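You operate a simulated robot arm through the tools that you are given. There is no shell and no other tool.

You are at the controls of a simulated two-armed robot. One attempt, no reset.

Task
Gauge both short cores and sort them into the GOOD and TIGHT bins.
Fine: try each with this bench's green plug gauge before it moves; the gauge goes back to its spot. Set down upright: green plug gauge of the packing bench.

It is judged by the outcome, as a careful person would: the job done as asked, and still so three seconds after it is handed in. It fails if anything else is knocked over, pushed out of place, dropped, spilled or broken.

Robot
Two 7-joint arms with fingered hands on one trunk that stands fixed in place. Base frame: the origin is at the foot of the trunk, x ahead of it, y to its left, z up; the work surface is at about z = 820. Readings come in mm, rad, newtons and seconds.
The left shoulder is at [70, 171, 1277], the right one opposite. Each reaches about 1156 mm from its shoulder. Payload 5 kg a hand.
The TCP of each hand is the grasp point between the finger pads, 43 mm short of the fingertips. In the tool frame z runs along the fingers and y along their closing line. The gripper opens to 144 mm; its body begins 50 mm behind the TCP. The gripper is a hand of 5 fingers: y runs from the thumb to the fingers, the wrist lies at [-21, -124, -221] in the tool frame, and closing takes about 1.5 s.
Orientation is that of the tool frame in the base frame, as a unit quaternion [w, x, y, z]. With the fingers straight down and the wrist toward the robot, the tool's x, y and z point along [0, 1, 0], [1, 0, 0] and [0, 0, -1] of the base frame.

Tools
- The arms move only by the tool apply_moves. It takes "left_moves", "right_moves" or both (then of equal length, played together; a hand with none holds still); each is a list that holds one entry, the list of rows, each a list of 7 numbers: the turn, a rotation vector about the base's x, y, z in units of 6 degrees (1.0 is 6 degrees), then the shift along the base's x, y, z in units of 50 mm (1.0 is 50 mm), then the closure in counts, from 0 (fully open) to 255 (shut). In form: [[[wx, wy, wz, x, y, z, fingers], ...]]. A call has 1 to 20 rows; each row shifts and turns the commanded pose from where the row before left it. A call with a number of a shift or a turn outside -1 to 1 is refused whole. Rows are played at 5 a second. More than 50 mm and 0.15 rad between two rows, or a gripper value outside its range, and nothing of the call is played. Where a pose cannot be reached the arm comes as near as it can. A force on the tool above 50 N (or 10 N above the force at the start of the call, whichever is more), or a blocked arm, ends the call early, and 0.2 s more pass. Each finger travels about 45 mm/s and halts on what it meets, pressing with about 28 N; the grip force reading is that of the motor and also rises with nothing between the fingers. The clock runs only during rows and for 0.2 s after the last one: add rows that do not move to give the fingers time. It gives the time, the measured TCP pose, the force on the tool (base axes), the opening and the grip force at its end, in the units of the frame above (readings bear some noise), with the torque about the TCP (base axes, N m) and any sound that the robot's microphone picked up.
- Cameras (640 x 400 px; columns grow to the right, rows downward): "scene" is now at [124, -48.2, 1514.7]; the picture's right is [-0.54, -0.84, 0.00], its down [-0.46, 0.30, -0.83] and it looks along [0.70, -0.45, -0.55] (base axes); focal length 325 px, centre (320, 200). "left" rides on the left gripper at [-86, -108, -168] in its tool frame; the picture's right is [-0.80, -0.28, 0.53], its down [0.54, -0.73, 0.42] and it looks along [0.27, 0.63, 0.73] (tool axes); focal length 275 px, centre (320, 200). "right" rides on the right gripper at [86, -108, -168] in its tool frame; the picture's right is [-0.80, 0.28, -0.53], its down [-0.54, -0.73, 0.42] and it looks along [-0.27, 0.63, 0.73] (tool axes); focal length 275 px, centre (320, 200). There is no depth. A picture from a camera that has moved, and an enlarged one, comes with that camera's place and axes in the base frame and with its lens.
- camera(camera): a new picture of that camera. No time passes.
- raise_lower(by): slides the trunk up (or, below 0, down) by that many mm; the arms and the scene camera ride with it, the base frame stays. It gives what a move gives, with no picture.
- hand_shape(shape, hand): the hand has 5 fingers and takes this shape, open, in about a second: jaw (thumb against the fingers, like two jaws); tri (thumb and two fingers); tip (a fingertip pinch); poke (one finger out to press); point (the index stretched); flat (the hand flat); cup (the hand cupped); fist (a fist). The gripper value then closes the fingers along that shape, each until it touches; the sizes above hold for jaw. It gives what a move gives, with no picture.
- aim_head(pan, tilt): turns the head with the scene camera to pan (to the left, within 1.501 rad either way) and tilt (down, from -0.506 to 1.204), counted from straight ahead of the robot. It gives what a move gives.
- zoom(camera, box): a new picture of the part [left, top, right, bottom] of that camera's present view, enlarged. No time passes.
- sign_off(): hands the job in; it is judged then, once.

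Nothing tells you positions but the pictures and the camera data. Unless the task says otherwise, let go and move clear before handing in.

The tools are called after "Request:" as name(argument=value, ...) on one line, values as JSON. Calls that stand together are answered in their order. apply_moves: Moves the arms, as the interface text tells. Its arguments: {"type":"object","properties":{"left_moves":{"type":"array","items":{"type":"array","items":{"type":"array","items":{"type":"number"}}}},"right_moves":{"type":"array","items":{"type":"array","items":{"type":"array","items":{"type":"number"}}}}},"required":[]} The other tools are called the same way: raise_lower (by) moves the trunk up or down; hand_shape (shape, hand) gives the hand a shape; aim_head (pan, tilt) turns the head that bears the scene camera; camera (camera) takes a picture; zoom (camera, box) takes an enlarged picture of a part of a camera's view; sign_off () hands the job in.

At the start:

```text
time: 0.0
left_ee_pos: [825.1, -116.1, 1238.3]
left_ee_rot: [0.001, 0.707, 0.707, 0.001]
left_wrist_force: [0.6, 0.5, -0.8]
left_moment: [-0.01, 0.05, -0.01]
left_finger_gap: 143.6
left_grasp_force: 0.0
left_shape: jaw
right_ee_pos: [482.5, -678.6, 1172.4]
right_ee_rot: [0.001, 0.707, 0.707, 0.0]
right_wrist_force: [0.0, 0.1, -0.3]
right_moment: [0.01, 0.0, -0.04]
right_finger_gap: 143.3
right_grasp_force: 0.0
right_shape: jaw
trunk travel left (down, up): [-375.0, 565.0]
head pan, tilt (commanded): [-0.572, 0.585]
```

scene: 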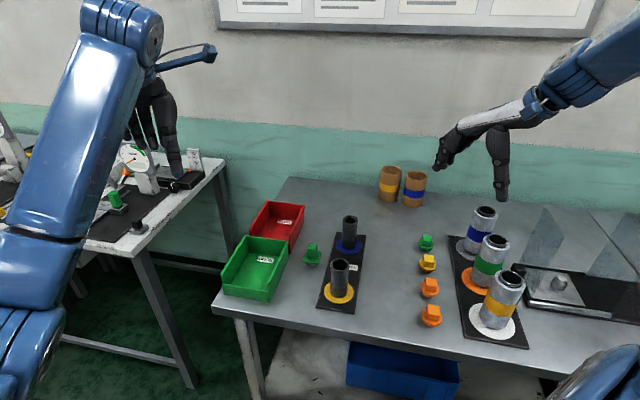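
right: 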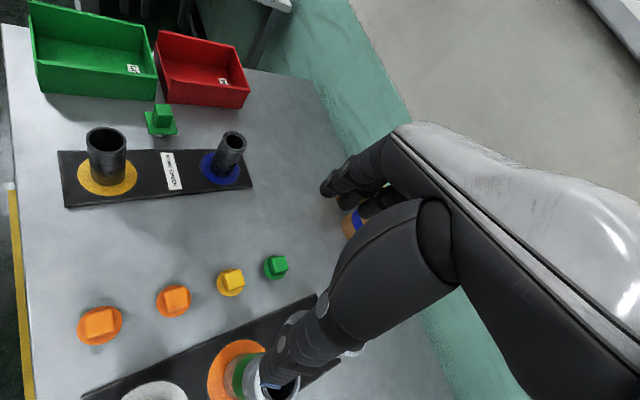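
left: 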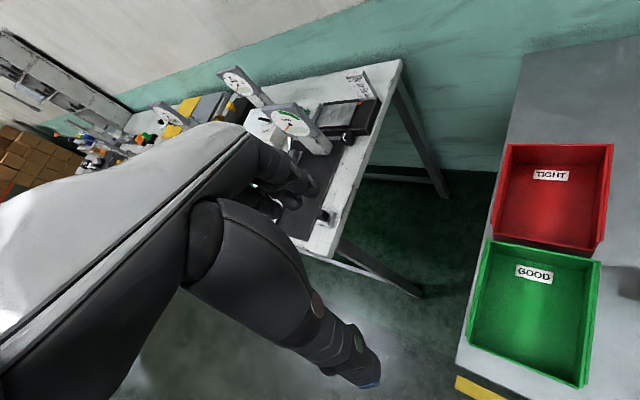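

I see a packing bench with GOOD (green) and TIGHT (red) bins, a mat with two dark cores, a green plug near the bins and another bench to the left with other gauges. I will look closer before moving anything.

Request:
zoom(camera="scene", box=[200, 180, 400, 305])

Request:
zoom(camera="scene", box=[360, 190, 560, 350])

Request:
zoom(camera="right", box=[0, 80, 320, 280])

Request:
zoom(camera="scene", box=[0, 100, 240, 250])

```text
3.20 times, centred on (300, 242) of scene
camera zoom: at [124.0, -48.2, 1514.7], right [-0.54, -0.84, 0.0], down [-0.46, 0.3, -0.83], along [0.7, -0.45, -0.55], focal length 1040 px, centre (384, 64)
```

zoom: 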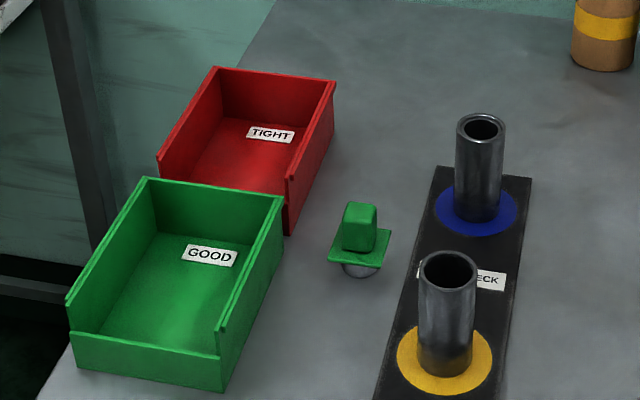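

```text
2.50 times, centred on (460, 270) of scene
camera zoom: at [124.0, -48.2, 1514.7], right [-0.54, -0.84, 0.0], down [-0.46, 0.3, -0.83], along [0.7, -0.45, -0.55], focal length 812 px, centre (-30, 25)
```

zoom: 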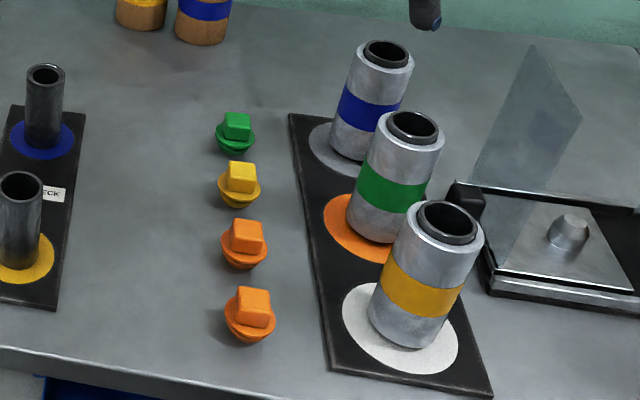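

```text
2.00 times, centred on (160, 180) of right
camera zoom: at [372.8, -593.3, 1339.6], right [0.28, -0.8, 0.53], down [-0.73, -0.54, -0.42], along [0.63, -0.27, -0.73], focal length 551 px, centre (640, 240)
```

zoom: 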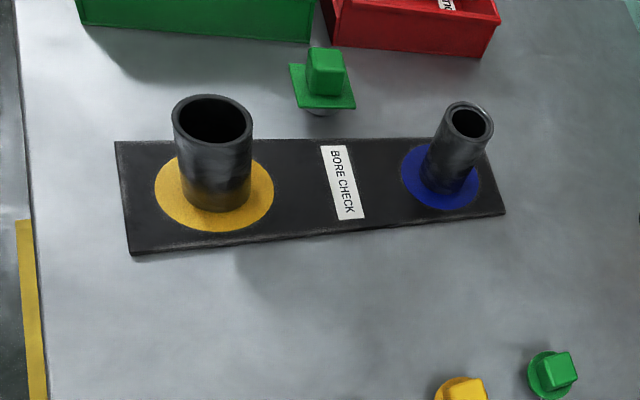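

```text
2.67 times, centred on (120, 175) of scene
camera zoom: at [124.0, -48.2, 1514.7], right [-0.54, -0.84, 0.0], down [-0.46, 0.3, -0.83], along [0.7, -0.45, -0.55], focal length 866 px, centre (853, 267)
```

zoom: 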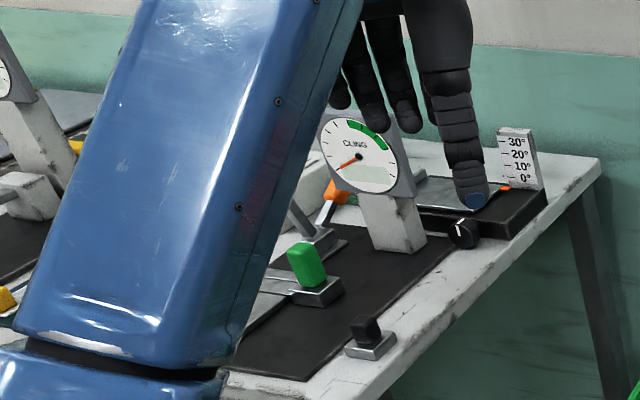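

Request:
zoom(camera="scene", box=[296, 234, 336, 274])

Request:
zoom(camera="scene", box=[310, 250, 370, 310])

Request:
zoom(camera="scene", box=[320, 205, 380, 265])

Request:
zoom(camera="scene", box=[360, 150, 450, 220])

Request:
zoom(camera="right", box=[80, 85, 260, 205])

```text
10.00 times, centred on (316, 254) of scene
camera zoom: at [124.0, -48.2, 1514.7], right [-0.54, -0.84, 0.0], down [-0.46, 0.3, -0.83], along [0.7, -0.45, -0.55], focal length 3250 px, centre (360, -340)
```

zoom: 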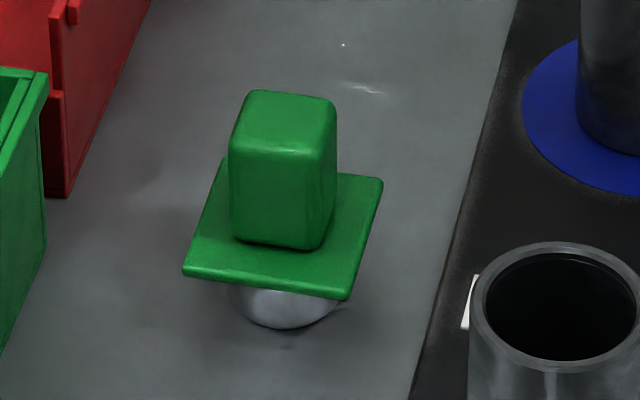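

```text
6.67 times, centred on (340, 280) of scene
camera zoom: at [124.0, -48.2, 1514.7], right [-0.54, -0.84, 0.0], down [-0.46, 0.3, -0.83], along [0.7, -0.45, -0.55], focal length 2166 px, centre (187, -333)
```

zoom: 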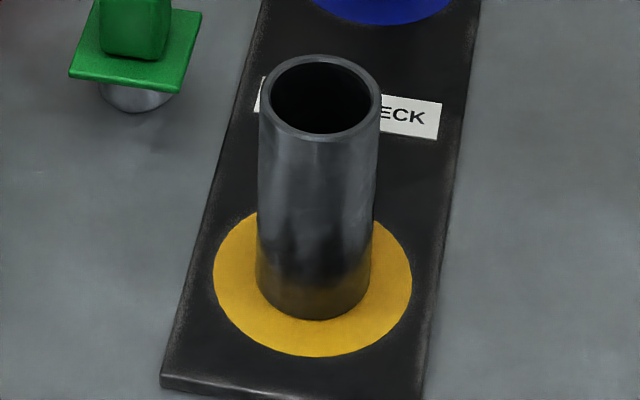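

```text
6.67 times, centred on (350, 235) of scene
camera zoom: at [124.0, -48.2, 1514.7], right [-0.54, -0.84, 0.0], down [-0.46, 0.3, -0.83], along [0.7, -0.45, -0.55], focal length 2166 px, centre (120, -33)
```

zoom: 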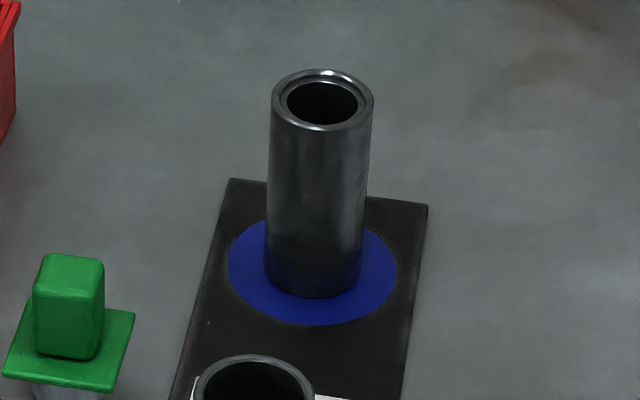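

```text
5.71 times, centred on (405, 185) of scene
camera zoom: at [124.0, -48.2, 1514.7], right [-0.54, -0.84, 0.0], down [-0.46, 0.3, -0.83], along [0.7, -0.45, -0.55], focal length 1857 px, centre (-166, 286)
```

zoom: 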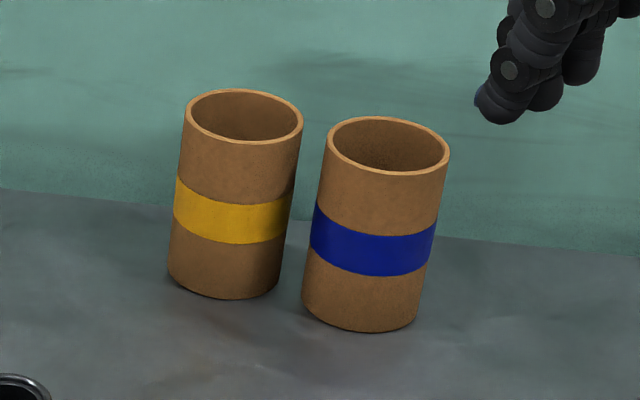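

```text
3.33 times, centred on (170, 145) of right
camera zoom: at [372.8, -593.3, 1339.6], right [0.28, -0.8, 0.53], down [-0.73, -0.54, -0.42], along [0.63, -0.27, -0.73], focal length 918 px, centre (820, 383)
```

zoom: 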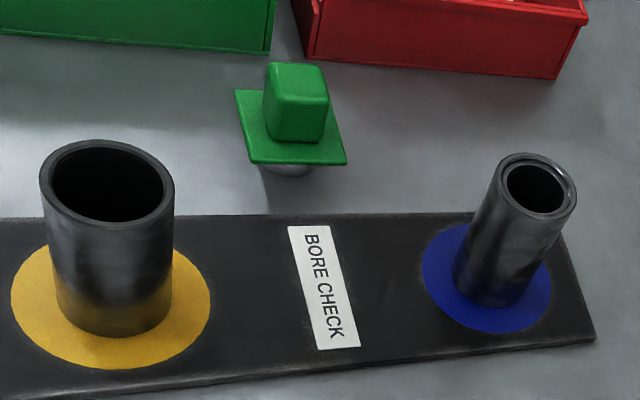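

Request:
aim_head(pan=0.3, tilt=0.6)

Request:
camera(camera="scene")

```text
time: 1.2
left_ee_pos: [824.3, -116.5, 1239.8]
left_ee_rot: [0.0, 0.707, 0.707, 0.0]
left_wrist_force: [-0.7, 0.1, 0.2]
left_moment: [-0.01, -0.01, -0.01]
left_finger_gap: 143.5
left_grasp_force: 0.0
left_shape: jaw
right_ee_pos: [482.5, -679.8, 1171.6]
right_ee_rot: [0.0, 0.707, 0.707, 0.0]
right_wrist_force: [-0.3, 0.0, -0.6]
right_moment: [0.0, 0.01, 0.01]
right_finger_gap: 143.8
right_grasp_force: 0.2
right_shape: jaw
trunk travel left (down, up): [-375.0, 565.0]
head pan, tilt (commanded): [0.3, 0.6]
```

```text
taken
camera scene: at [133.7, 26.0, 1513.4], right [0.29, -0.96, 0.0], down [-0.54, -0.17, -0.82], along [0.79, 0.24, -0.57], focal length 325 px, centre (320, 200)
```

scene: 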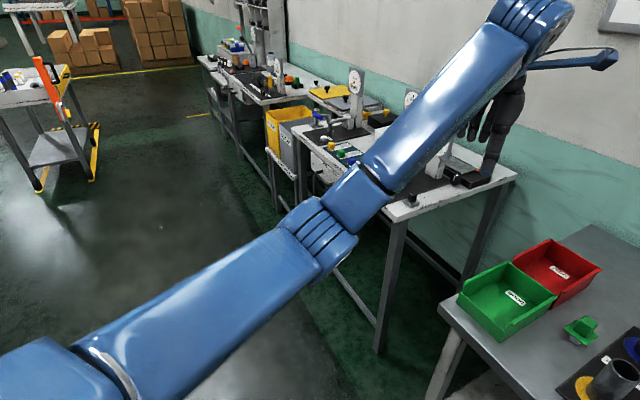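

The left arm hangs over the bins where the right hand will have to work, so I'll first draw it back off the bench to serve as a second camera. Cores stand near [595,-412] and [731,-549], gauge near [731,-413].

Request:
apply_moves(left_moves=[[[0, 0, -0.98, -0.265, 0.136, -0.1, 0], [0, 0, -0.98, -0.265, 0.136, -0.1, 0], [0, 0, -0.98, -0.265, 0.136, -0.1, 0], [0, 0, -0.98, -0.265, 0.136, -0.1, 0], [0, 0, -0.98, -0.265, 0.136, -0.1, 0], [0, 0, -0.98, -0.265, 0.136, -0.1, 0], [0, 0, -0.98, -0.265, 0.136, -0.1, 0], [0, 0, -0.98, -0.265, 0.136, -0.1, 0], [0, 0, -0.98, -0.265, 0.136, -0.1, 0], [0, 0, -0.98, -0.265, 0.136, -0.1, 0], [0, 0, -0.98, -0.265, 0.136, -0.2, 0], [0, 0, -0.98, -0.265, 0.136, -0.2, 0], [0, 0, -0.98, -0.265, 0.136, -0.2, 0], [0, 0, -0.98, -0.265, 0.136, -0.2, 0], [0, 0, -0.98, -0.265, 0.136, -0.2, 0], [0, 0, -0.98, -0.265, 0.136, -0.2, 0], [0, 0, -0.98, -0.265, 0.136, -0.2, 0]]])

Request:
aim_head(pan=-0.6, tilt=0.7)

Request:
camera(camera="scene")

Request:
camera(camera="left")

```text
time: 4.8
left_ee_pos: [599.7, 0.5, 1120.6]
left_ee_rot: [0.0, 0.996, -0.088, 0.0]
left_wrist_force: [1.2, -0.2, 0.1]
left_moment: [-0.01, 0.0, -0.03]
left_finger_gap: 143.9
left_grasp_force: 0.0
left_shape: jaw
right_ee_pos: [481.5, -678.7, 1173.1]
right_ee_rot: [0.0, 0.707, 0.707, 0.0]
right_wrist_force: [0.0, -1.1, 0.2]
right_moment: [0.0, -0.01, 0.0]
right_finger_gap: 143.9
right_grasp_force: 0.1
right_shape: jaw
trunk travel left (down, up): [-375.0, 565.0]
head pan, tilt (commanded): [0.3, 0.6]
```

```text
time: 6.0
left_ee_pos: [599.8, -0.7, 1120.8]
left_ee_rot: [0.0, 0.996, -0.087, 0.0]
left_wrist_force: [0.4, 0.0, 0.0]
left_moment: [0.04, 0.0, -0.01]
left_finger_gap: 143.5
left_grasp_force: 0.0
left_shape: jaw
right_ee_pos: [481.8, -678.5, 1171.6]
right_ee_rot: [0.0, 0.707, 0.707, 0.0]
right_wrist_force: [-0.1, -0.4, 0.1]
right_moment: [0.0, 0.02, 0.01]
right_finger_gap: 143.4
right_grasp_force: 0.1
right_shape: jaw
trunk travel left (down, up): [-375.0, 565.0]
head pan, tilt (commanded): [-0.6, 0.7]
```

```text
taken
camera scene: at [119.3, -47.9, 1504.8], right [-0.56, -0.83, 0.0], down [-0.53, 0.36, -0.76], along [0.63, -0.43, -0.64], focal length 325 px, centre (320, 200)
```

scene: 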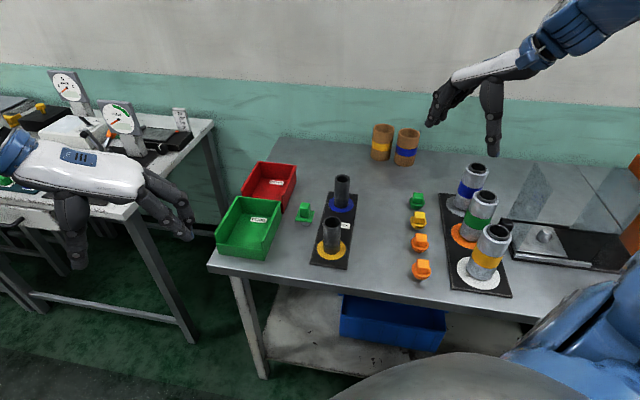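

```text
taken
camera left: at [534.3, 121.7, 1286.6], right [-0.74, 0.42, -0.53], down [0.66, 0.62, -0.42], along [0.16, -0.66, -0.73], focal length 275 px, centre (320, 200)
```

left: 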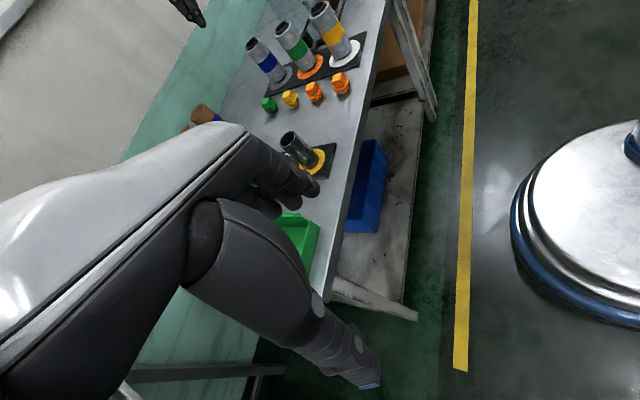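

Request:
zoom(camera="scene", box=[316, 208, 356, 258])

Request:
zoom(camera="scene", box=[322, 166, 362, 216])

Request:
zoom(camera="scene", box=[288, 194, 328, 234])

Request:
zoom(camera="scene", box=[200, 150, 320, 270])

```text
8.00 times, centred on (336, 233) of scene
camera zoom: at [119.3, -47.9, 1504.8], right [-0.56, -0.83, 0.0], down [-0.53, 0.36, -0.76], along [0.63, -0.43, -0.64], focal length 2600 px, centre (192, -64)
```

zoom: 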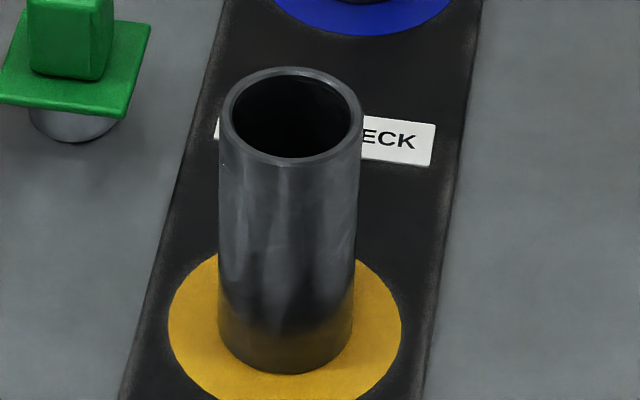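

```text
8.00 times, centred on (342, 191) of scene
camera zoom: at [119.3, -47.9, 1504.8], right [-0.56, -0.83, 0.0], down [-0.53, 0.36, -0.76], along [0.63, -0.43, -0.64], focal length 2600 px, centre (144, 272)
```

zoom: 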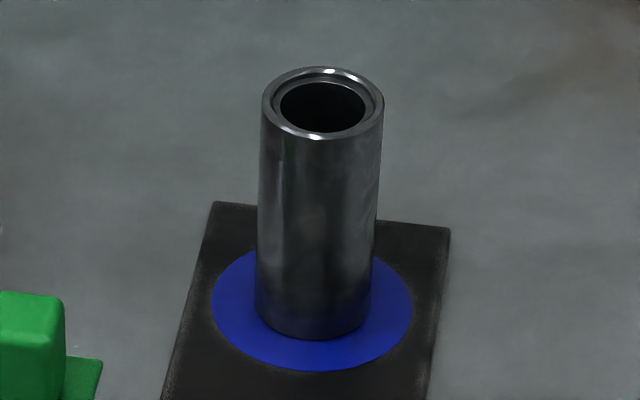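

```text
10.00 times, centred on (308, 214) of scene
camera zoom: at [119.3, -47.9, 1504.8], right [-0.56, -0.83, 0.0], down [-0.53, 0.36, -0.76], along [0.63, -0.43, -0.64], focal length 3250 px, centre (440, 60)
```

zoom: 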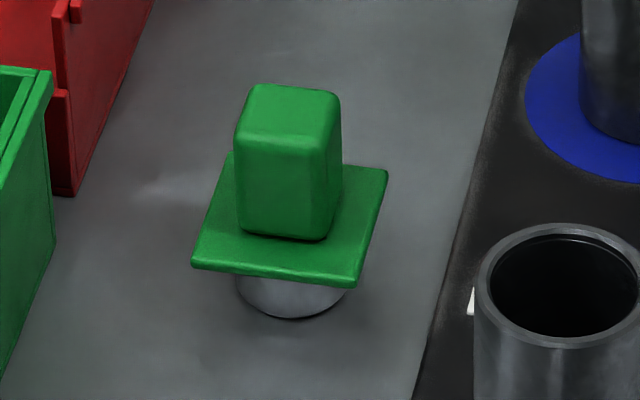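

```text
3.33 times, centred on (260, 210) of scene
camera zoom: at [119.3, -47.9, 1504.8], right [-0.56, -0.83, 0.0], down [-0.53, 0.36, -0.76], along [0.63, -0.43, -0.64], focal length 1083 px, centre (520, 167)
```

zoom: 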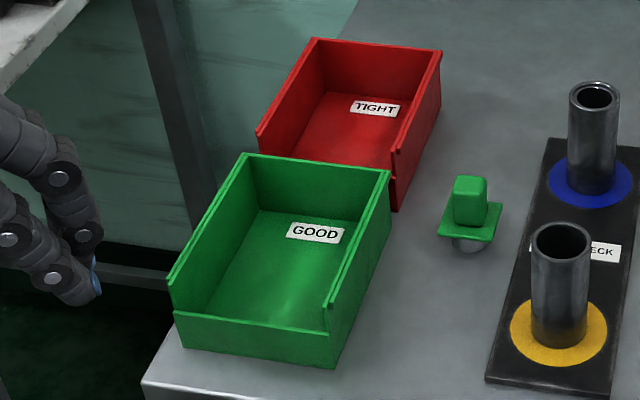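

Both cores measure about 100 mm tall (tops near z 926), the gauge's handle top is near z 886 with its flange at about z 845, and everything is aligned with the bench at -45°. I'll bring the right hand above the gauge, turned -45°, with the fingers partly closed.

Request:
apply_moves(right_moves=[[[0, 0, -0.625, 0.415, 0.444, -0.287, 0], [0, 0, -0.625, 0.415, 0.444, -0.287, 0], [0, 0, -0.625, 0.415, 0.444, -0.287, 0], [0, 0, -0.625, 0.415, 0.444, -0.287, 0], [0, 0, -0.625, 0.415, 0.444, -0.287, 0], [0, 0, -0.625, 0.415, 0.444, -0.287, 0], [0, 0, -0.625, 0.415, 0.444, -0.287, 40], [0, 0, -0.625, 0.415, 0.444, -0.287, 80], [0, 0, -0.625, 0.415, 0.444, -0.287, 110], [0, 0, -0.625, 0.415, 0.444, -0.287, 110], [0, 0, -0.625, 0.415, 0.444, -0.287, 110], [0, 0, -0.625, 0.415, 0.444, -0.287, 110], [0, 0, 0, 0, 0, 0, 110], [0, 0, 0, 0, 0, 0, 110]]])

Request:
camera(camera="scene")

Request:
camera(camera="right")

Request:
camera(camera="left")

Request:
zoom(camera="scene", box=[220, 100, 420, 260])

```text
time: 9.0
left_ee_pos: [600.8, 0.9, 1120.0]
left_ee_rot: [0.001, 0.996, -0.087, 0.0]
left_wrist_force: [-0.6, 0.6, 0.6]
left_moment: [-0.02, 0.01, -0.04]
left_finger_gap: 143.9
left_grasp_force: 0.1
left_shape: jaw
right_ee_pos: [693.1, -587.7, 902.3]
right_ee_rot: [0.0, 0.924, 0.382, 0.0]
right_wrist_force: [-0.3, -0.1, -0.4]
right_moment: [0.01, 0.0, -0.01]
right_finger_gap: 82.2
right_grasp_force: 0.0
right_shape: jaw
right hand out of reach, approached as far as the arm can: row 4, 5, 6, 7, 8, 9
trunk travel left (down, up): [-375.0, 565.0]
head pan, tilt (commanded): [-0.6, 0.7]
```

```text
taken
camera scene: at [119.6, -47.9, 1504.7], right [-0.56, -0.83, 0.0], down [-0.53, 0.36, -0.76], along [0.63, -0.43, -0.64], focal length 325 px, centre (320, 200)
```

scene: 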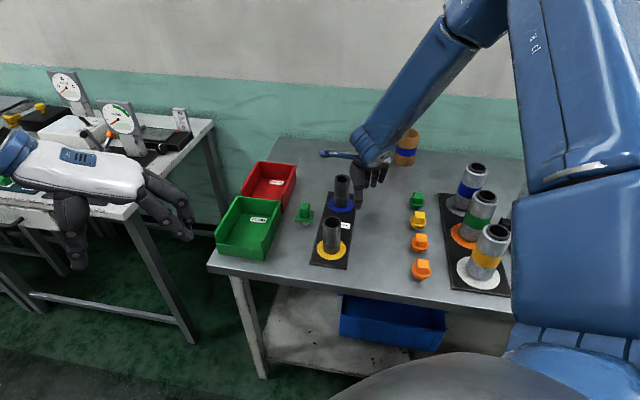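

```text
taken
camera right: at [676.8, -450.4, 1069.7], right [-0.36, -0.76, 0.53], down [-0.9, 0.13, -0.42], along [0.25, -0.63, -0.73], focal length 275 px, centre (320, 200)
```

right: 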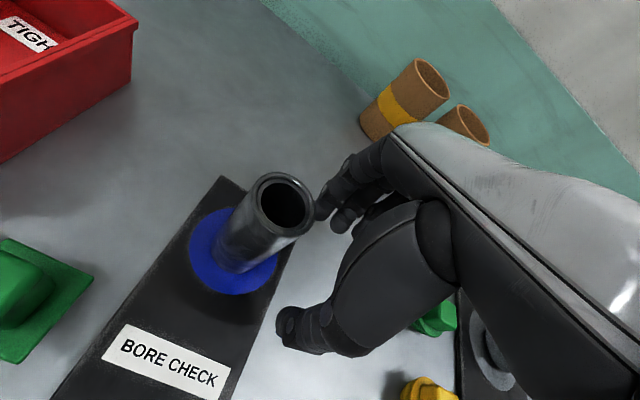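

```text
taken
camera left: at [534.5, 121.9, 1286.4], right [-0.74, 0.42, -0.53], down [0.66, 0.62, -0.42], along [0.15, -0.66, -0.73], focal length 275 px, centre (320, 200)
```

left: 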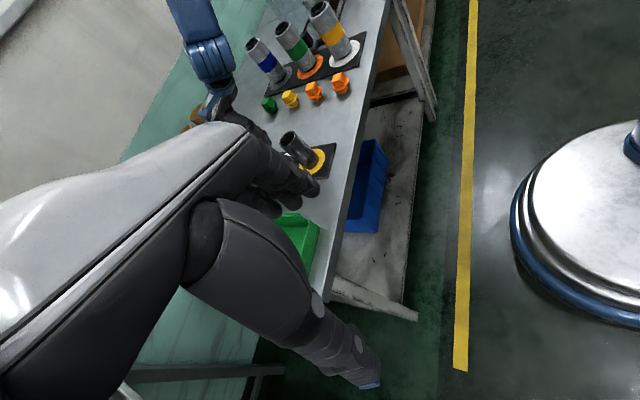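

```text
2.50 times, centred on (320, 180) of scene
camera zoom: at [119.6, -47.9, 1504.7], right [-0.56, -0.83, 0.0], down [-0.53, 0.36, -0.76], along [0.63, -0.43, -0.64], focal length 812 px, centre (320, 250)
```

zoom: 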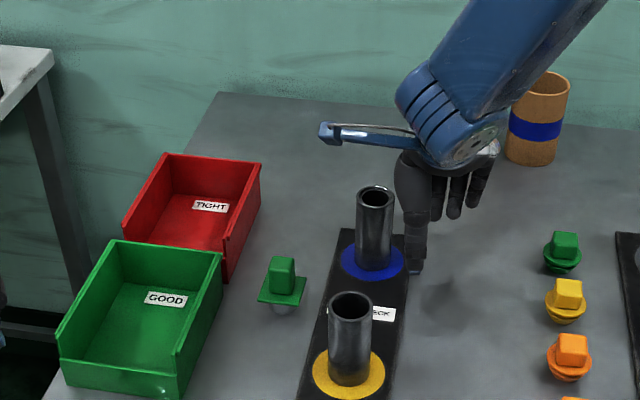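

The arm ran into a reach limit on the way and stopped beside the blue core instead of above the gauge; the core still stands in place. I'll lift the hand straight up with one short row to see how it responds before anything else.

Request:
apply_moves(right_moves=[[[0, 0, 0, 0, 0, 0.8, 110]]])

Request:
zoom(camera="scene", box=[220, 100, 420, 260])

```text
time: 9.4
left_ee_pos: [597.4, -0.4, 1122.1]
left_ee_rot: [-0.001, 0.996, -0.088, 0.001]
left_wrist_force: [-0.3, 0.1, 0.6]
left_moment: [0.04, -0.06, 0.02]
left_finger_gap: 143.8
left_grasp_force: 0.0
left_shape: jaw
right_ee_pos: [693.4, -589.1, 942.8]
right_ee_rot: [0.0, 0.924, 0.383, 0.001]
right_wrist_force: [-0.5, 0.3, -0.3]
right_moment: [0.01, -0.07, 0.05]
right_finger_gap: 82.2
right_grasp_force: 0.1
right_shape: jaw
trunk travel left (down, up): [-375.0, 565.0]
head pan, tilt (commanded): [-0.6, 0.7]
```

```text
2.50 times, centred on (320, 180) of scene
camera zoom: at [115.5, -49.0, 1505.0], right [-0.56, -0.83, 0.0], down [-0.53, 0.36, -0.77], along [0.63, -0.43, -0.64], focal length 812 px, centre (320, 250)
```

zoom: 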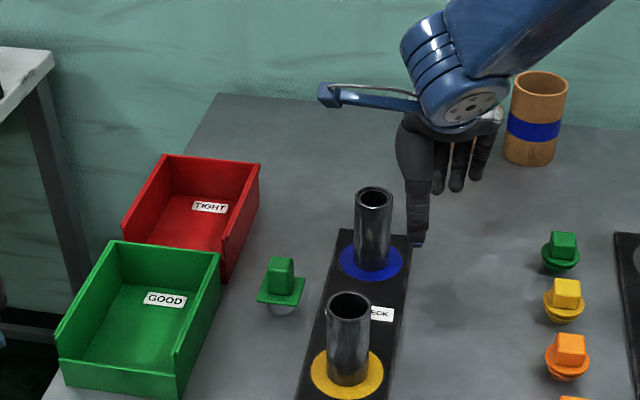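

The lift worked and the core is untouched, so commands continue from where the arm actually is. I'll raise further and then go across to above the gauge in small steps.

Request:
apply_moves(right_moves=[[[0, 0, 0, 0, 0, 0.5, 110], [0, 0, 0, 0, 0, 0.5, 110], [0, 0, 0, 0, 0, 0.5, 110], [0, 0, 0, 0, 0, 0.5, 110]]])

Request:
apply_moves(right_moves=[[[0, 0, 0, 0.1, 0.44, 0, 110], [0, 0, 0, 0.1, 0.44, 0, 110], [0, 0, 0, 0.1, 0.44, 0, 110], [0, 0, 0, 0.1, 0.44, 0, 110]]])

Request:
camera(camera="scene")

```text
time: 10.4
left_ee_pos: [599.0, 0.1, 1121.1]
left_ee_rot: [-0.001, 0.996, -0.087, 0.001]
left_wrist_force: [-0.6, 0.3, 0.1]
left_moment: [0.04, -0.06, 0.0]
left_finger_gap: 143.5
left_grasp_force: 0.0
left_shape: jaw
right_ee_pos: [693.8, -587.3, 1043.5]
right_ee_rot: [0.0, 0.924, 0.382, -0.001]
right_wrist_force: [-0.8, -0.6, 0.2]
right_moment: [-0.04, -0.02, -0.03]
right_finger_gap: 82.4
right_grasp_force: 0.0
right_shape: jaw
trunk travel left (down, up): [-375.0, 565.0]
head pan, tilt (commanded): [-0.6, 0.7]
```

```text
time: 11.4
left_ee_pos: [600.0, 1.1, 1119.3]
left_ee_rot: [0.0, 0.996, -0.088, -0.001]
left_wrist_force: [-0.7, 0.2, 0.4]
left_moment: [-0.03, 0.02, -0.04]
left_finger_gap: 143.8
left_grasp_force: 0.1
left_shape: jaw
right_ee_pos: [716.9, -500.0, 1043.1]
right_ee_rot: [0.001, 0.924, 0.383, 0.0]
right_wrist_force: [0.5, -0.2, -0.1]
right_moment: [0.0, -0.02, -0.02]
right_finger_gap: 82.2
right_grasp_force: 0.0
right_shape: jaw
trunk travel left (down, up): [-375.0, 565.0]
head pan, tilt (commanded): [-0.6, 0.7]
```

```text
taken
camera scene: at [120.1, -46.8, 1504.7], right [-0.57, -0.82, 0.0], down [-0.53, 0.36, -0.76], along [0.63, -0.43, -0.64], focal length 325 px, centre (320, 200)
```

scene: 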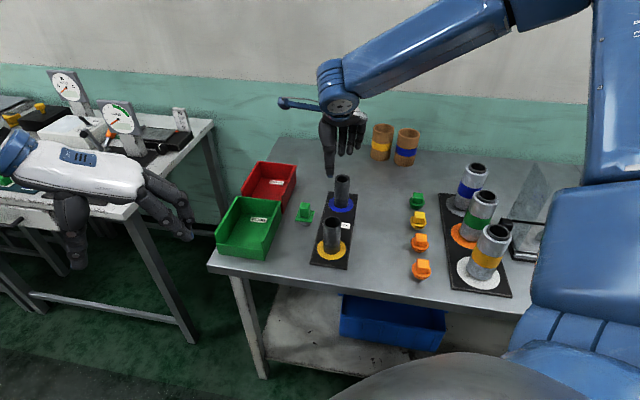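

Request:
apply_moves(right_moves=[[[0, 0, 0, 0.07, 0.44, -0.2, 110], [0, 0, 0, 0.07, 0.44, -0.2, 110], [0, 0, 0, 0.07, 0.44, -0.2, 110], [0, 0, 0, 0.07, 0.44, -0.2, 110], [0, 0, 0, 0, 0, 0, 110]]])

Request:
camera(camera="scene")

Request:
camera(camera="right")

Request:
zoom(camera="scene", box=[260, 150, 360, 250])

```text
time: 12.6
left_ee_pos: [599.4, 0.3, 1120.3]
left_ee_rot: [0.0, 0.996, -0.088, 0.0]
left_wrist_force: [-0.9, -1.2, -1.1]
left_moment: [0.02, 0.01, -0.02]
left_finger_gap: 143.8
left_grasp_force: 0.2
left_shape: jaw
right_ee_pos: [730.7, -412.9, 1002.6]
right_ee_rot: [0.0, 0.924, 0.382, 0.0]
right_wrist_force: [-0.7, -0.2, -0.1]
right_moment: [0.04, -0.02, 0.02]
right_finger_gap: 82.2
right_grasp_force: 0.1
right_shape: jaw
trunk travel left (down, up): [-375.0, 565.0]
head pan, tilt (commanded): [-0.6, 0.7]
```

```text
taken
camera scene: at [118.7, -48.6, 1504.8], right [-0.56, -0.83, 0.0], down [-0.53, 0.36, -0.76], along [0.63, -0.43, -0.64], focal length 325 px, centre (320, 200)
```

scene: 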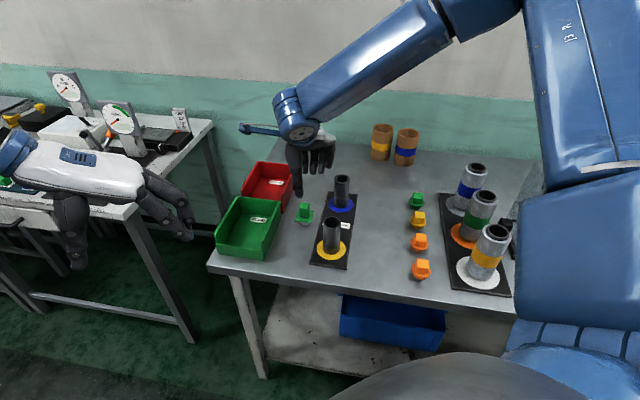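

```text
taken
camera right: at [714.7, -276.4, 1171.0], right [-0.36, -0.76, 0.53], down [-0.9, 0.13, -0.42], along [0.25, -0.63, -0.73], focal length 275 px, centre (320, 200)
```

right: 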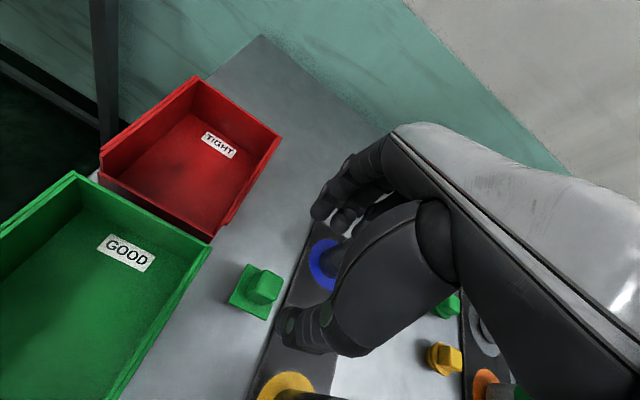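

```text
4.00 times, centred on (310, 200) of scene
camera zoom: at [118.7, -48.6, 1504.8], right [-0.56, -0.83, 0.0], down [-0.53, 0.36, -0.76], along [0.63, -0.43, -0.64], focal length 1300 px, centre (360, 200)
```

zoom: 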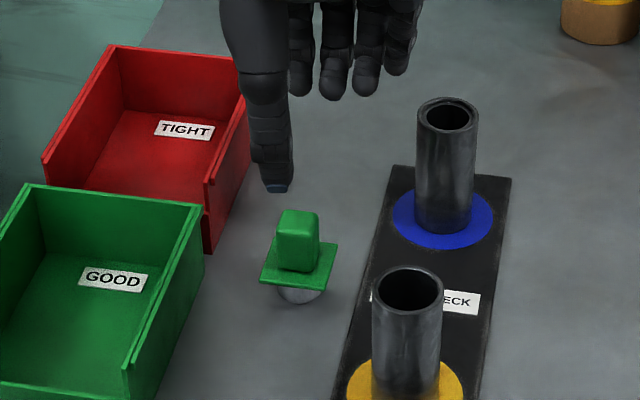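

Request:
zoom(camera="scene", box=[270, 120, 345, 225])

Request:
zoom(camera="right", box=[200, 120, 420, 380])

```text
3.81 times, centred on (308, 172) of scene
camera zoom: at [118.7, -48.6, 1504.8], right [-0.56, -0.83, 0.0], down [-0.53, 0.36, -0.76], along [0.63, -0.43, -0.64], focal length 1238 px, centre (368, 305)
```

zoom: 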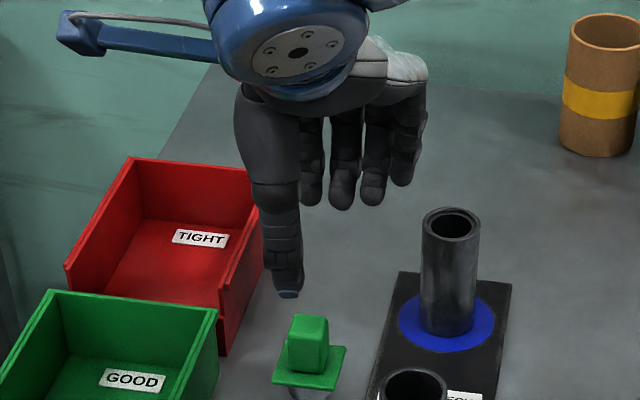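

```text
1.54 times, centred on (310, 250) of right
camera zoom: at [714.7, -276.4, 1171.0], right [-0.36, -0.76, 0.53], down [-0.9, 0.13, -0.42], along [0.25, -0.63, -0.73], focal length 424 px, centre (335, 123)
```

zoom: 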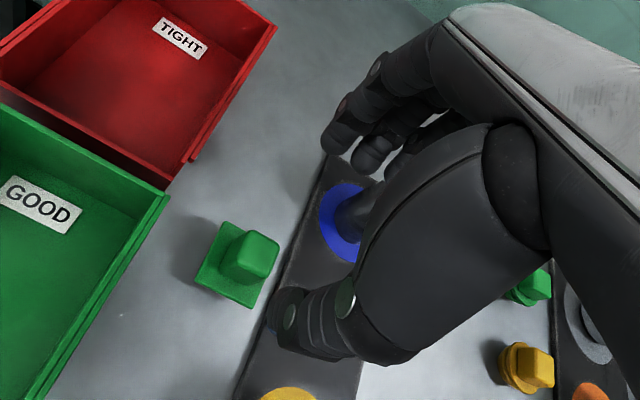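

Request:
apply_moves(right_moves=[[[0, 0, 0, 0.01, 0.02, -0.25, 140], [0, 0, 0, 0, 0, -0.25, 145], [0, 0, 0, 0, 0, -0.25, 145], [0, 0, 0, 0, 0, -0.25, 145], [0, 0, 0, 0, 0, -0.2, 145], [0, 0, 0, 0, 0, 0, 145]]])

Request:
zoom(camera="scene", box=[270, 160, 350, 240])

Request:
zoom(camera="right", box=[200, 120, 420, 380])

```text
time: 14.0
left_ee_pos: [599.0, 1.2, 1119.9]
left_ee_rot: [0.0, 0.996, -0.087, 0.0]
left_wrist_force: [0.2, -0.4, -0.5]
left_moment: [0.01, 0.01, 0.01]
left_finger_gap: 143.8
left_grasp_force: 0.2
left_shape: jaw
right_ee_pos: [730.9, -411.0, 943.2]
right_ee_rot: [0.0, 0.924, 0.383, 0.0]
right_wrist_force: [0.1, 0.1, 0.8]
right_moment: [-0.04, 0.0, -0.01]
right_finger_gap: 62.5
right_grasp_force: 0.0
right_shape: jaw
trunk travel left (down, up): [-375.0, 565.0]
head pan, tilt (commanded): [-0.6, 0.7]
```

```text
5.00 times, centred on (310, 200) of scene
camera zoom: at [119.3, -47.8, 1504.8], right [-0.56, -0.83, 0.0], down [-0.53, 0.36, -0.76], along [0.63, -0.43, -0.64], focal length 1625 px, centre (370, 200)
```

zoom: 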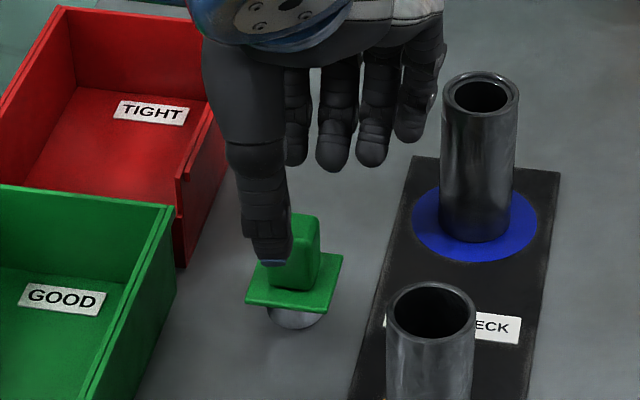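

```text
1.54 times, centred on (310, 250) of right
camera zoom: at [714.0, -273.9, 1110.2], right [-0.36, -0.76, 0.53], down [-0.9, 0.13, -0.42], along [0.25, -0.63, -0.73], focal length 424 px, centre (335, 123)
```

zoom: 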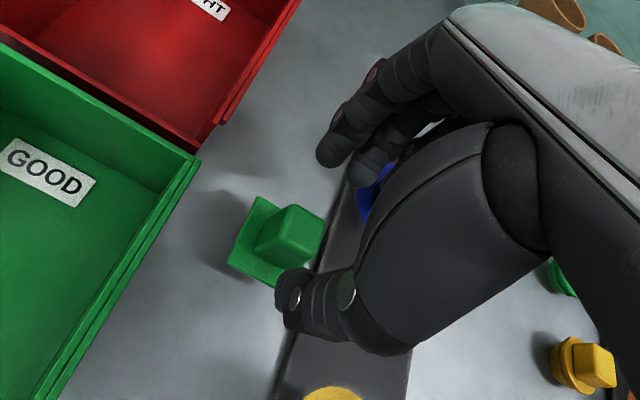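

Request:
apply_moves(right_moves=[[[0, 0, 0, 0.02, 0.01, -0.25, 145], [0, 0, 0, 0, 0, -0.25, 145], [0, 0, 0, 0, 0, -0.25, 145], [0, 0, 0, 0, 0, -0.2, 145], [0, 0, 0, 0, 0, 0, 145]]])

Request:
zoom(camera="scene", box=[270, 160, 350, 240])

Request:
zoom(camera="right", box=[200, 120, 420, 380])

```text
time: 15.2
left_ee_pos: [599.8, 0.3, 1119.0]
left_ee_rot: [0.0, 0.996, -0.087, 0.0]
left_wrist_force: [-0.7, 1.1, -0.5]
left_moment: [-0.01, 0.02, 0.01]
left_finger_gap: 143.9
left_grasp_force: 0.1
left_shape: jaw
right_ee_pos: [731.2, -411.0, 895.2]
right_ee_rot: [0.001, 0.924, 0.383, 0.0]
right_wrist_force: [0.0, 0.1, -0.1]
right_moment: [-0.02, 0.01, 0.01]
right_finger_gap: 62.6
right_grasp_force: 0.0
right_shape: jaw
trunk travel left (down, up): [-375.0, 565.0]
head pan, tilt (commanded): [-0.6, 0.7]
```

```text
5.00 times, centred on (310, 200) of scene
camera zoom: at [119.1, -47.8, 1504.8], right [-0.56, -0.83, 0.0], down [-0.53, 0.36, -0.76], along [0.63, -0.43, -0.64], focal length 1625 px, centre (370, 200)
```

zoom: 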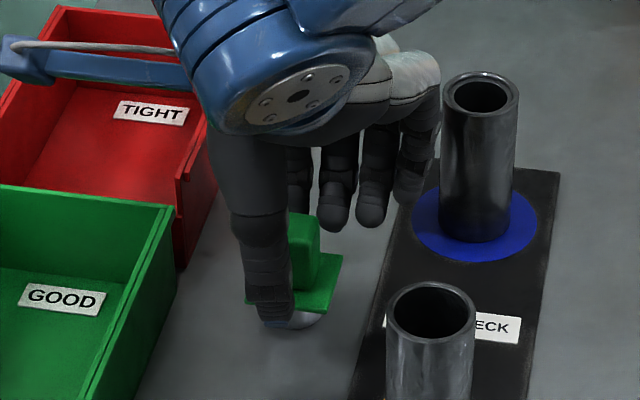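

```text
1.54 times, centred on (310, 250) of right
camera zoom: at [714.1, -273.7, 1063.0], right [-0.36, -0.76, 0.53], down [-0.9, 0.13, -0.42], along [0.25, -0.63, -0.73], focal length 424 px, centre (335, 123)
```

zoom: 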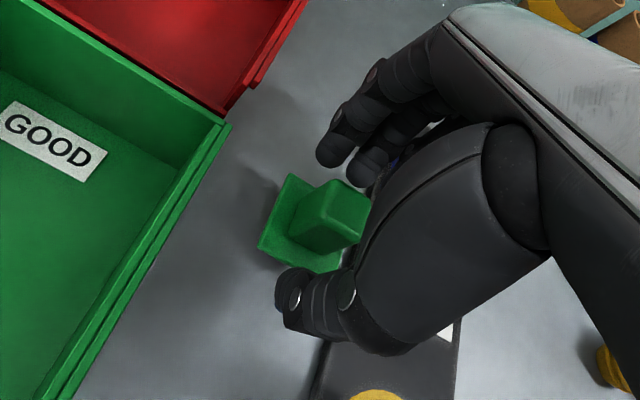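

Request:
apply_moves(right_moves=[[[0, 0, 0, 0, -0.01, 0.17, 145], [0, 0, 0, 0, 0, 0, 180], [0, 0, 0, 0, 0, 0, 195], [0, 0, 0, 0, 0, 0, 195], [0, 0, 0, 0, 0, 0, 195]]])

Request:
zoom(camera="scene", box=[270, 160, 350, 240])

Request:
zoom(camera="right", box=[200, 120, 420, 380])

```text
time: 16.4
left_ee_pos: [599.3, -0.5, 1119.6]
left_ee_rot: [0.0, 0.996, -0.087, -0.001]
left_wrist_force: [-0.3, -0.4, -0.9]
left_moment: [-0.02, 0.03, 0.01]
left_finger_gap: 143.7
left_grasp_force: 0.1
left_shape: jaw
right_ee_pos: [731.2, -412.1, 904.7]
right_ee_rot: [0.001, 0.924, 0.383, 0.0]
right_wrist_force: [0.0, 0.6, -0.2]
right_moment: [0.04, 0.0, 0.01]
right_finger_gap: 34.5
right_grasp_force: 0.1
right_shape: jaw
trunk travel left (down, up): [-375.0, 565.0]
head pan, tilt (commanded): [-0.6, 0.7]
```

```text
5.00 times, centred on (310, 200) of scene
camera zoom: at [119.6, -47.9, 1504.7], right [-0.56, -0.83, 0.0], down [-0.53, 0.36, -0.76], along [0.63, -0.43, -0.64], focal length 1625 px, centre (370, 200)
```

zoom: 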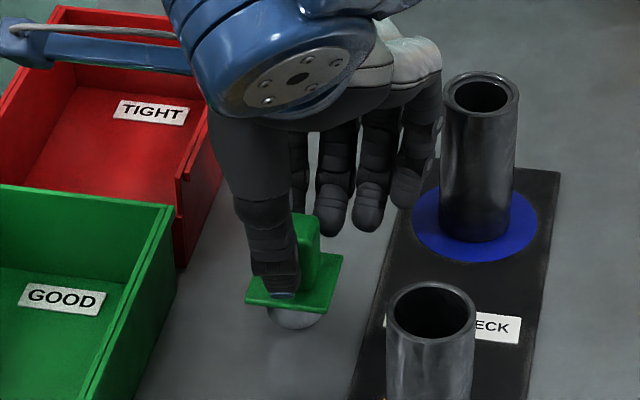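

```text
1.54 times, centred on (310, 250) of right
camera zoom: at [714.6, -274.6, 1071.5], right [-0.36, -0.76, 0.53], down [-0.9, 0.13, -0.42], along [0.25, -0.63, -0.73], focal length 424 px, centre (335, 123)
```

zoom: 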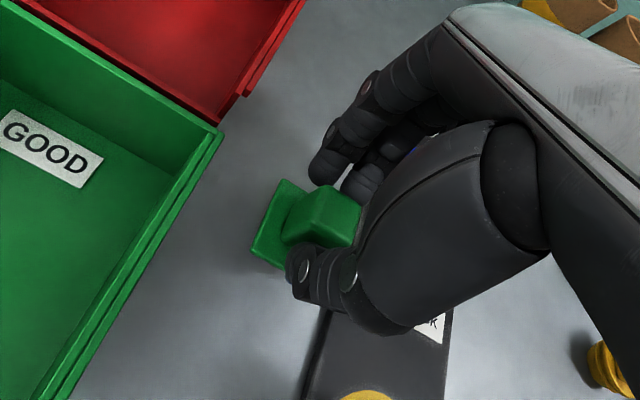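

Request:
apply_moves(right_moves=[[[0, 0, 0, -0.04, -0.04, 0, 195], [0, 0, 0, 0, 0, 0, 203], [0, 0, 0, 0, 0, 0, 210], [0, 0, 0, 0, 0, 0, 216], [0, 0, 0, 0, 0, 0, 222], [0, 0, 0, 0, 0, 0, 230], [0, 0, 0, 0, 0, 0, 240], [0, 0, 0, 0, 0, 0, 250], [0, 0, 0, 0, 0, 0, 250], [0, 0, 0, 0, 0, 0, 250]]])

Request:
zoom(camera="scene", box=[270, 160, 350, 240])

Request:
zoom(camera="right", box=[200, 120, 420, 380])

```text
time: 18.6
left_ee_pos: [600.3, 1.1, 1120.0]
left_ee_rot: [0.0, 0.996, -0.087, 0.0]
left_wrist_force: [-0.3, 0.9, -0.3]
left_moment: [-0.05, 0.0, 0.0]
left_finger_gap: 143.7
left_grasp_force: 0.1
left_shape: jaw
right_ee_pos: [730.1, -413.9, 903.9]
right_ee_rot: [0.0, 0.924, 0.383, 0.0]
right_wrist_force: [0.4, -0.1, 0.0]
right_moment: [-0.02, 0.02, 0.02]
right_finger_gap: 22.5
right_grasp_force: 28.1
right_shape: jaw
trunk travel left (down, up): [-375.0, 565.0]
head pan, tilt (commanded): [-0.6, 0.7]
```

```text
5.00 times, centred on (310, 200) of scene
camera zoom: at [119.4, -47.9, 1504.7], right [-0.56, -0.83, 0.0], down [-0.53, 0.36, -0.76], along [0.63, -0.43, -0.64], focal length 1625 px, centre (370, 200)
```

zoom: 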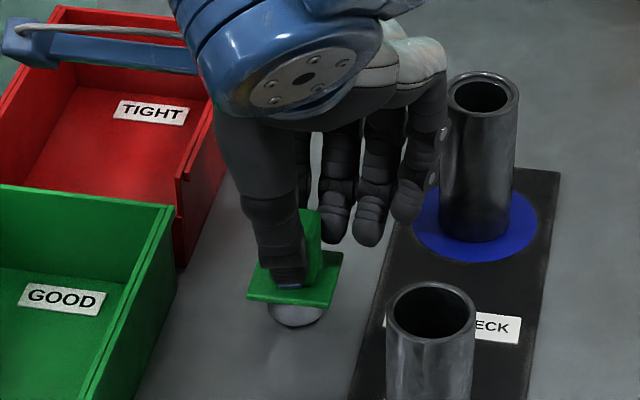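

```text
1.54 times, centred on (310, 250) of right
camera zoom: at [712.7, -276.5, 1071.9], right [-0.36, -0.76, 0.53], down [-0.9, 0.13, -0.42], along [0.25, -0.63, -0.73], focal length 424 px, centre (335, 123)
```

zoom: 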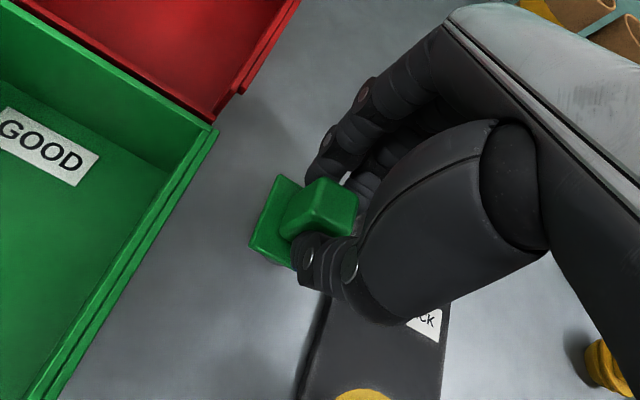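

The gauge handle is gripped (gap 22.5 mm, 28 N). I'll lift it straight up well above the core tops and check it hangs straight.

Request:
apply_moves(right_moves=[[[0, 0, 0, 0, 0, 0.2, 250], [0, 0, 0, 0, 0, 0.4, 250], [0, 0, 0, 0, 0, 0.6, 250], [0, 0, 0, 0, 0, 0.6, 250], [0, 0, 0, 0, 0, 0.6, 250], [0, 0, 0, 0, 0, 0.6, 250], [0, 0, 0, 0, 0, 0, 250]]])

Request:
zoom(camera="scene", box=[260, 130, 360, 230])

Request:
camera(camera="right")

```text
time: 20.2
left_ee_pos: [600.1, 1.0, 1119.4]
left_ee_rot: [0.0, 0.996, -0.086, -0.001]
left_wrist_force: [0.3, 0.0, -0.3]
left_moment: [0.01, 0.04, 0.0]
left_finger_gap: 143.8
left_grasp_force: 0.1
left_shape: jaw
right_ee_pos: [730.0, -413.8, 1053.1]
right_ee_rot: [0.0, 0.924, 0.383, -0.001]
right_wrist_force: [-0.1, 0.1, -1.6]
right_moment: [0.02, -0.01, -0.01]
right_finger_gap: 22.6
right_grasp_force: 28.3
right_shape: jaw
trunk travel left (down, up): [-375.0, 565.0]
head pan, tilt (commanded): [-0.6, 0.7]
```

```text
4.00 times, centred on (310, 180) of scene
camera zoom: at [120.2, -48.3, 1504.6], right [-0.56, -0.83, 0.0], down [-0.53, 0.36, -0.76], along [0.63, -0.43, -0.64], focal length 1300 px, centre (360, 280)
```

zoom: 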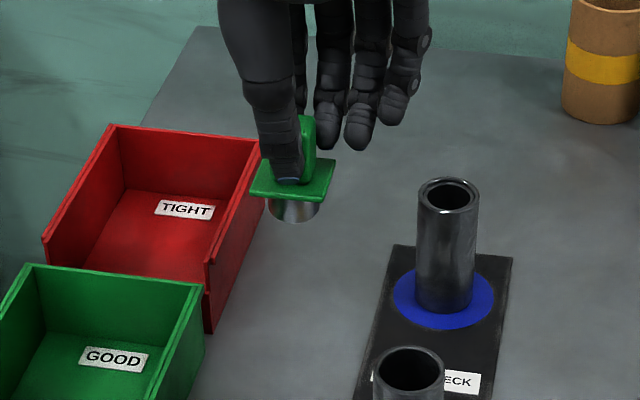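

```text
taken
camera right: at [712.8, -276.1, 1220.5], right [-0.36, -0.76, 0.53], down [-0.9, 0.13, -0.42], along [0.25, -0.63, -0.73], focal length 275 px, centre (320, 200)
```

right: 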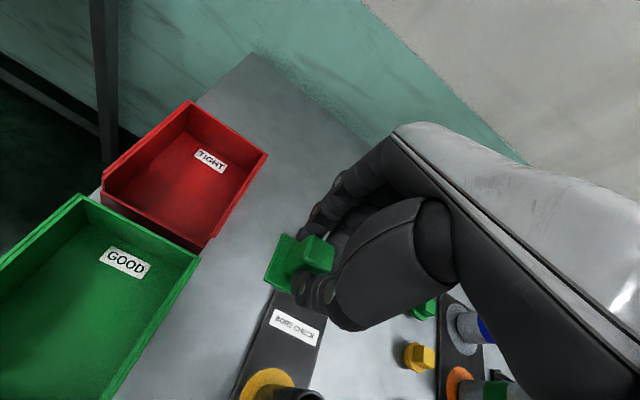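

Request:
zoom(camera="scene", box=[300, 150, 350, 190])

Request:
zoom(camera="scene", box=[285, 155, 325, 190])

Request:
zoom(camera="right", box=[250, 190, 370, 310])

```text
10.00 times, centred on (325, 170) of scene
camera zoom: at [120.2, -48.3, 1504.6], right [-0.56, -0.83, 0.0], down [-0.53, 0.36, -0.76], along [0.63, -0.43, -0.64], focal length 3250 px, centre (270, 500)
```

zoom: 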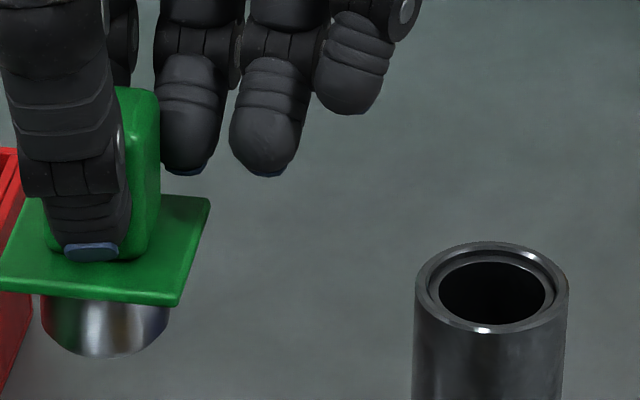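

```text
11.43 times, centred on (305, 172) of scene
camera zoom: at [120.2, -48.3, 1504.6], right [-0.56, -0.83, 0.0], down [-0.53, 0.36, -0.76], along [0.63, -0.43, -0.64], focal length 3714 px, centre (491, 514)
```

zoom: 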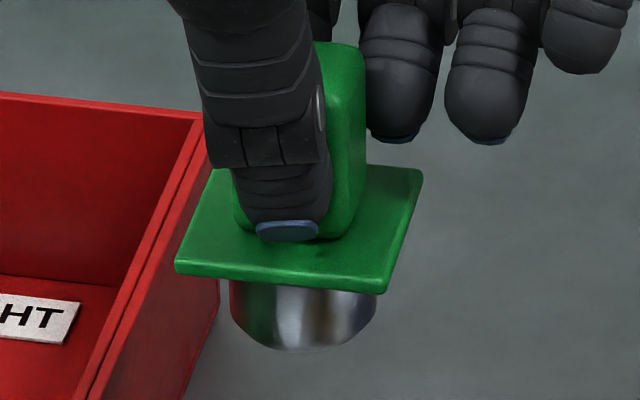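

```text
3.33 times, centred on (310, 250) of right
camera zoom: at [712.8, -276.1, 1220.5], right [-0.36, -0.76, 0.53], down [-0.9, 0.13, -0.42], along [0.25, -0.63, -0.73], focal length 918 px, centre (353, 33)
```

zoom: 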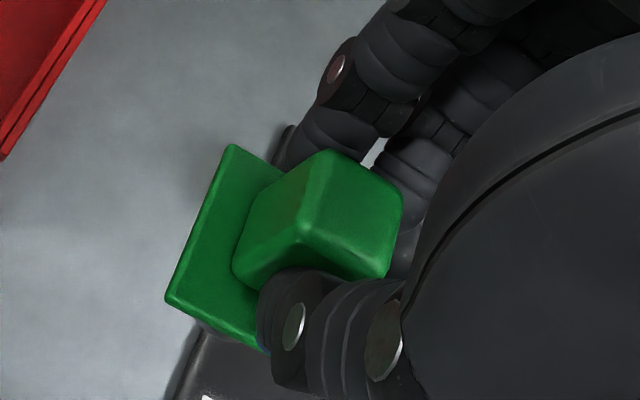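

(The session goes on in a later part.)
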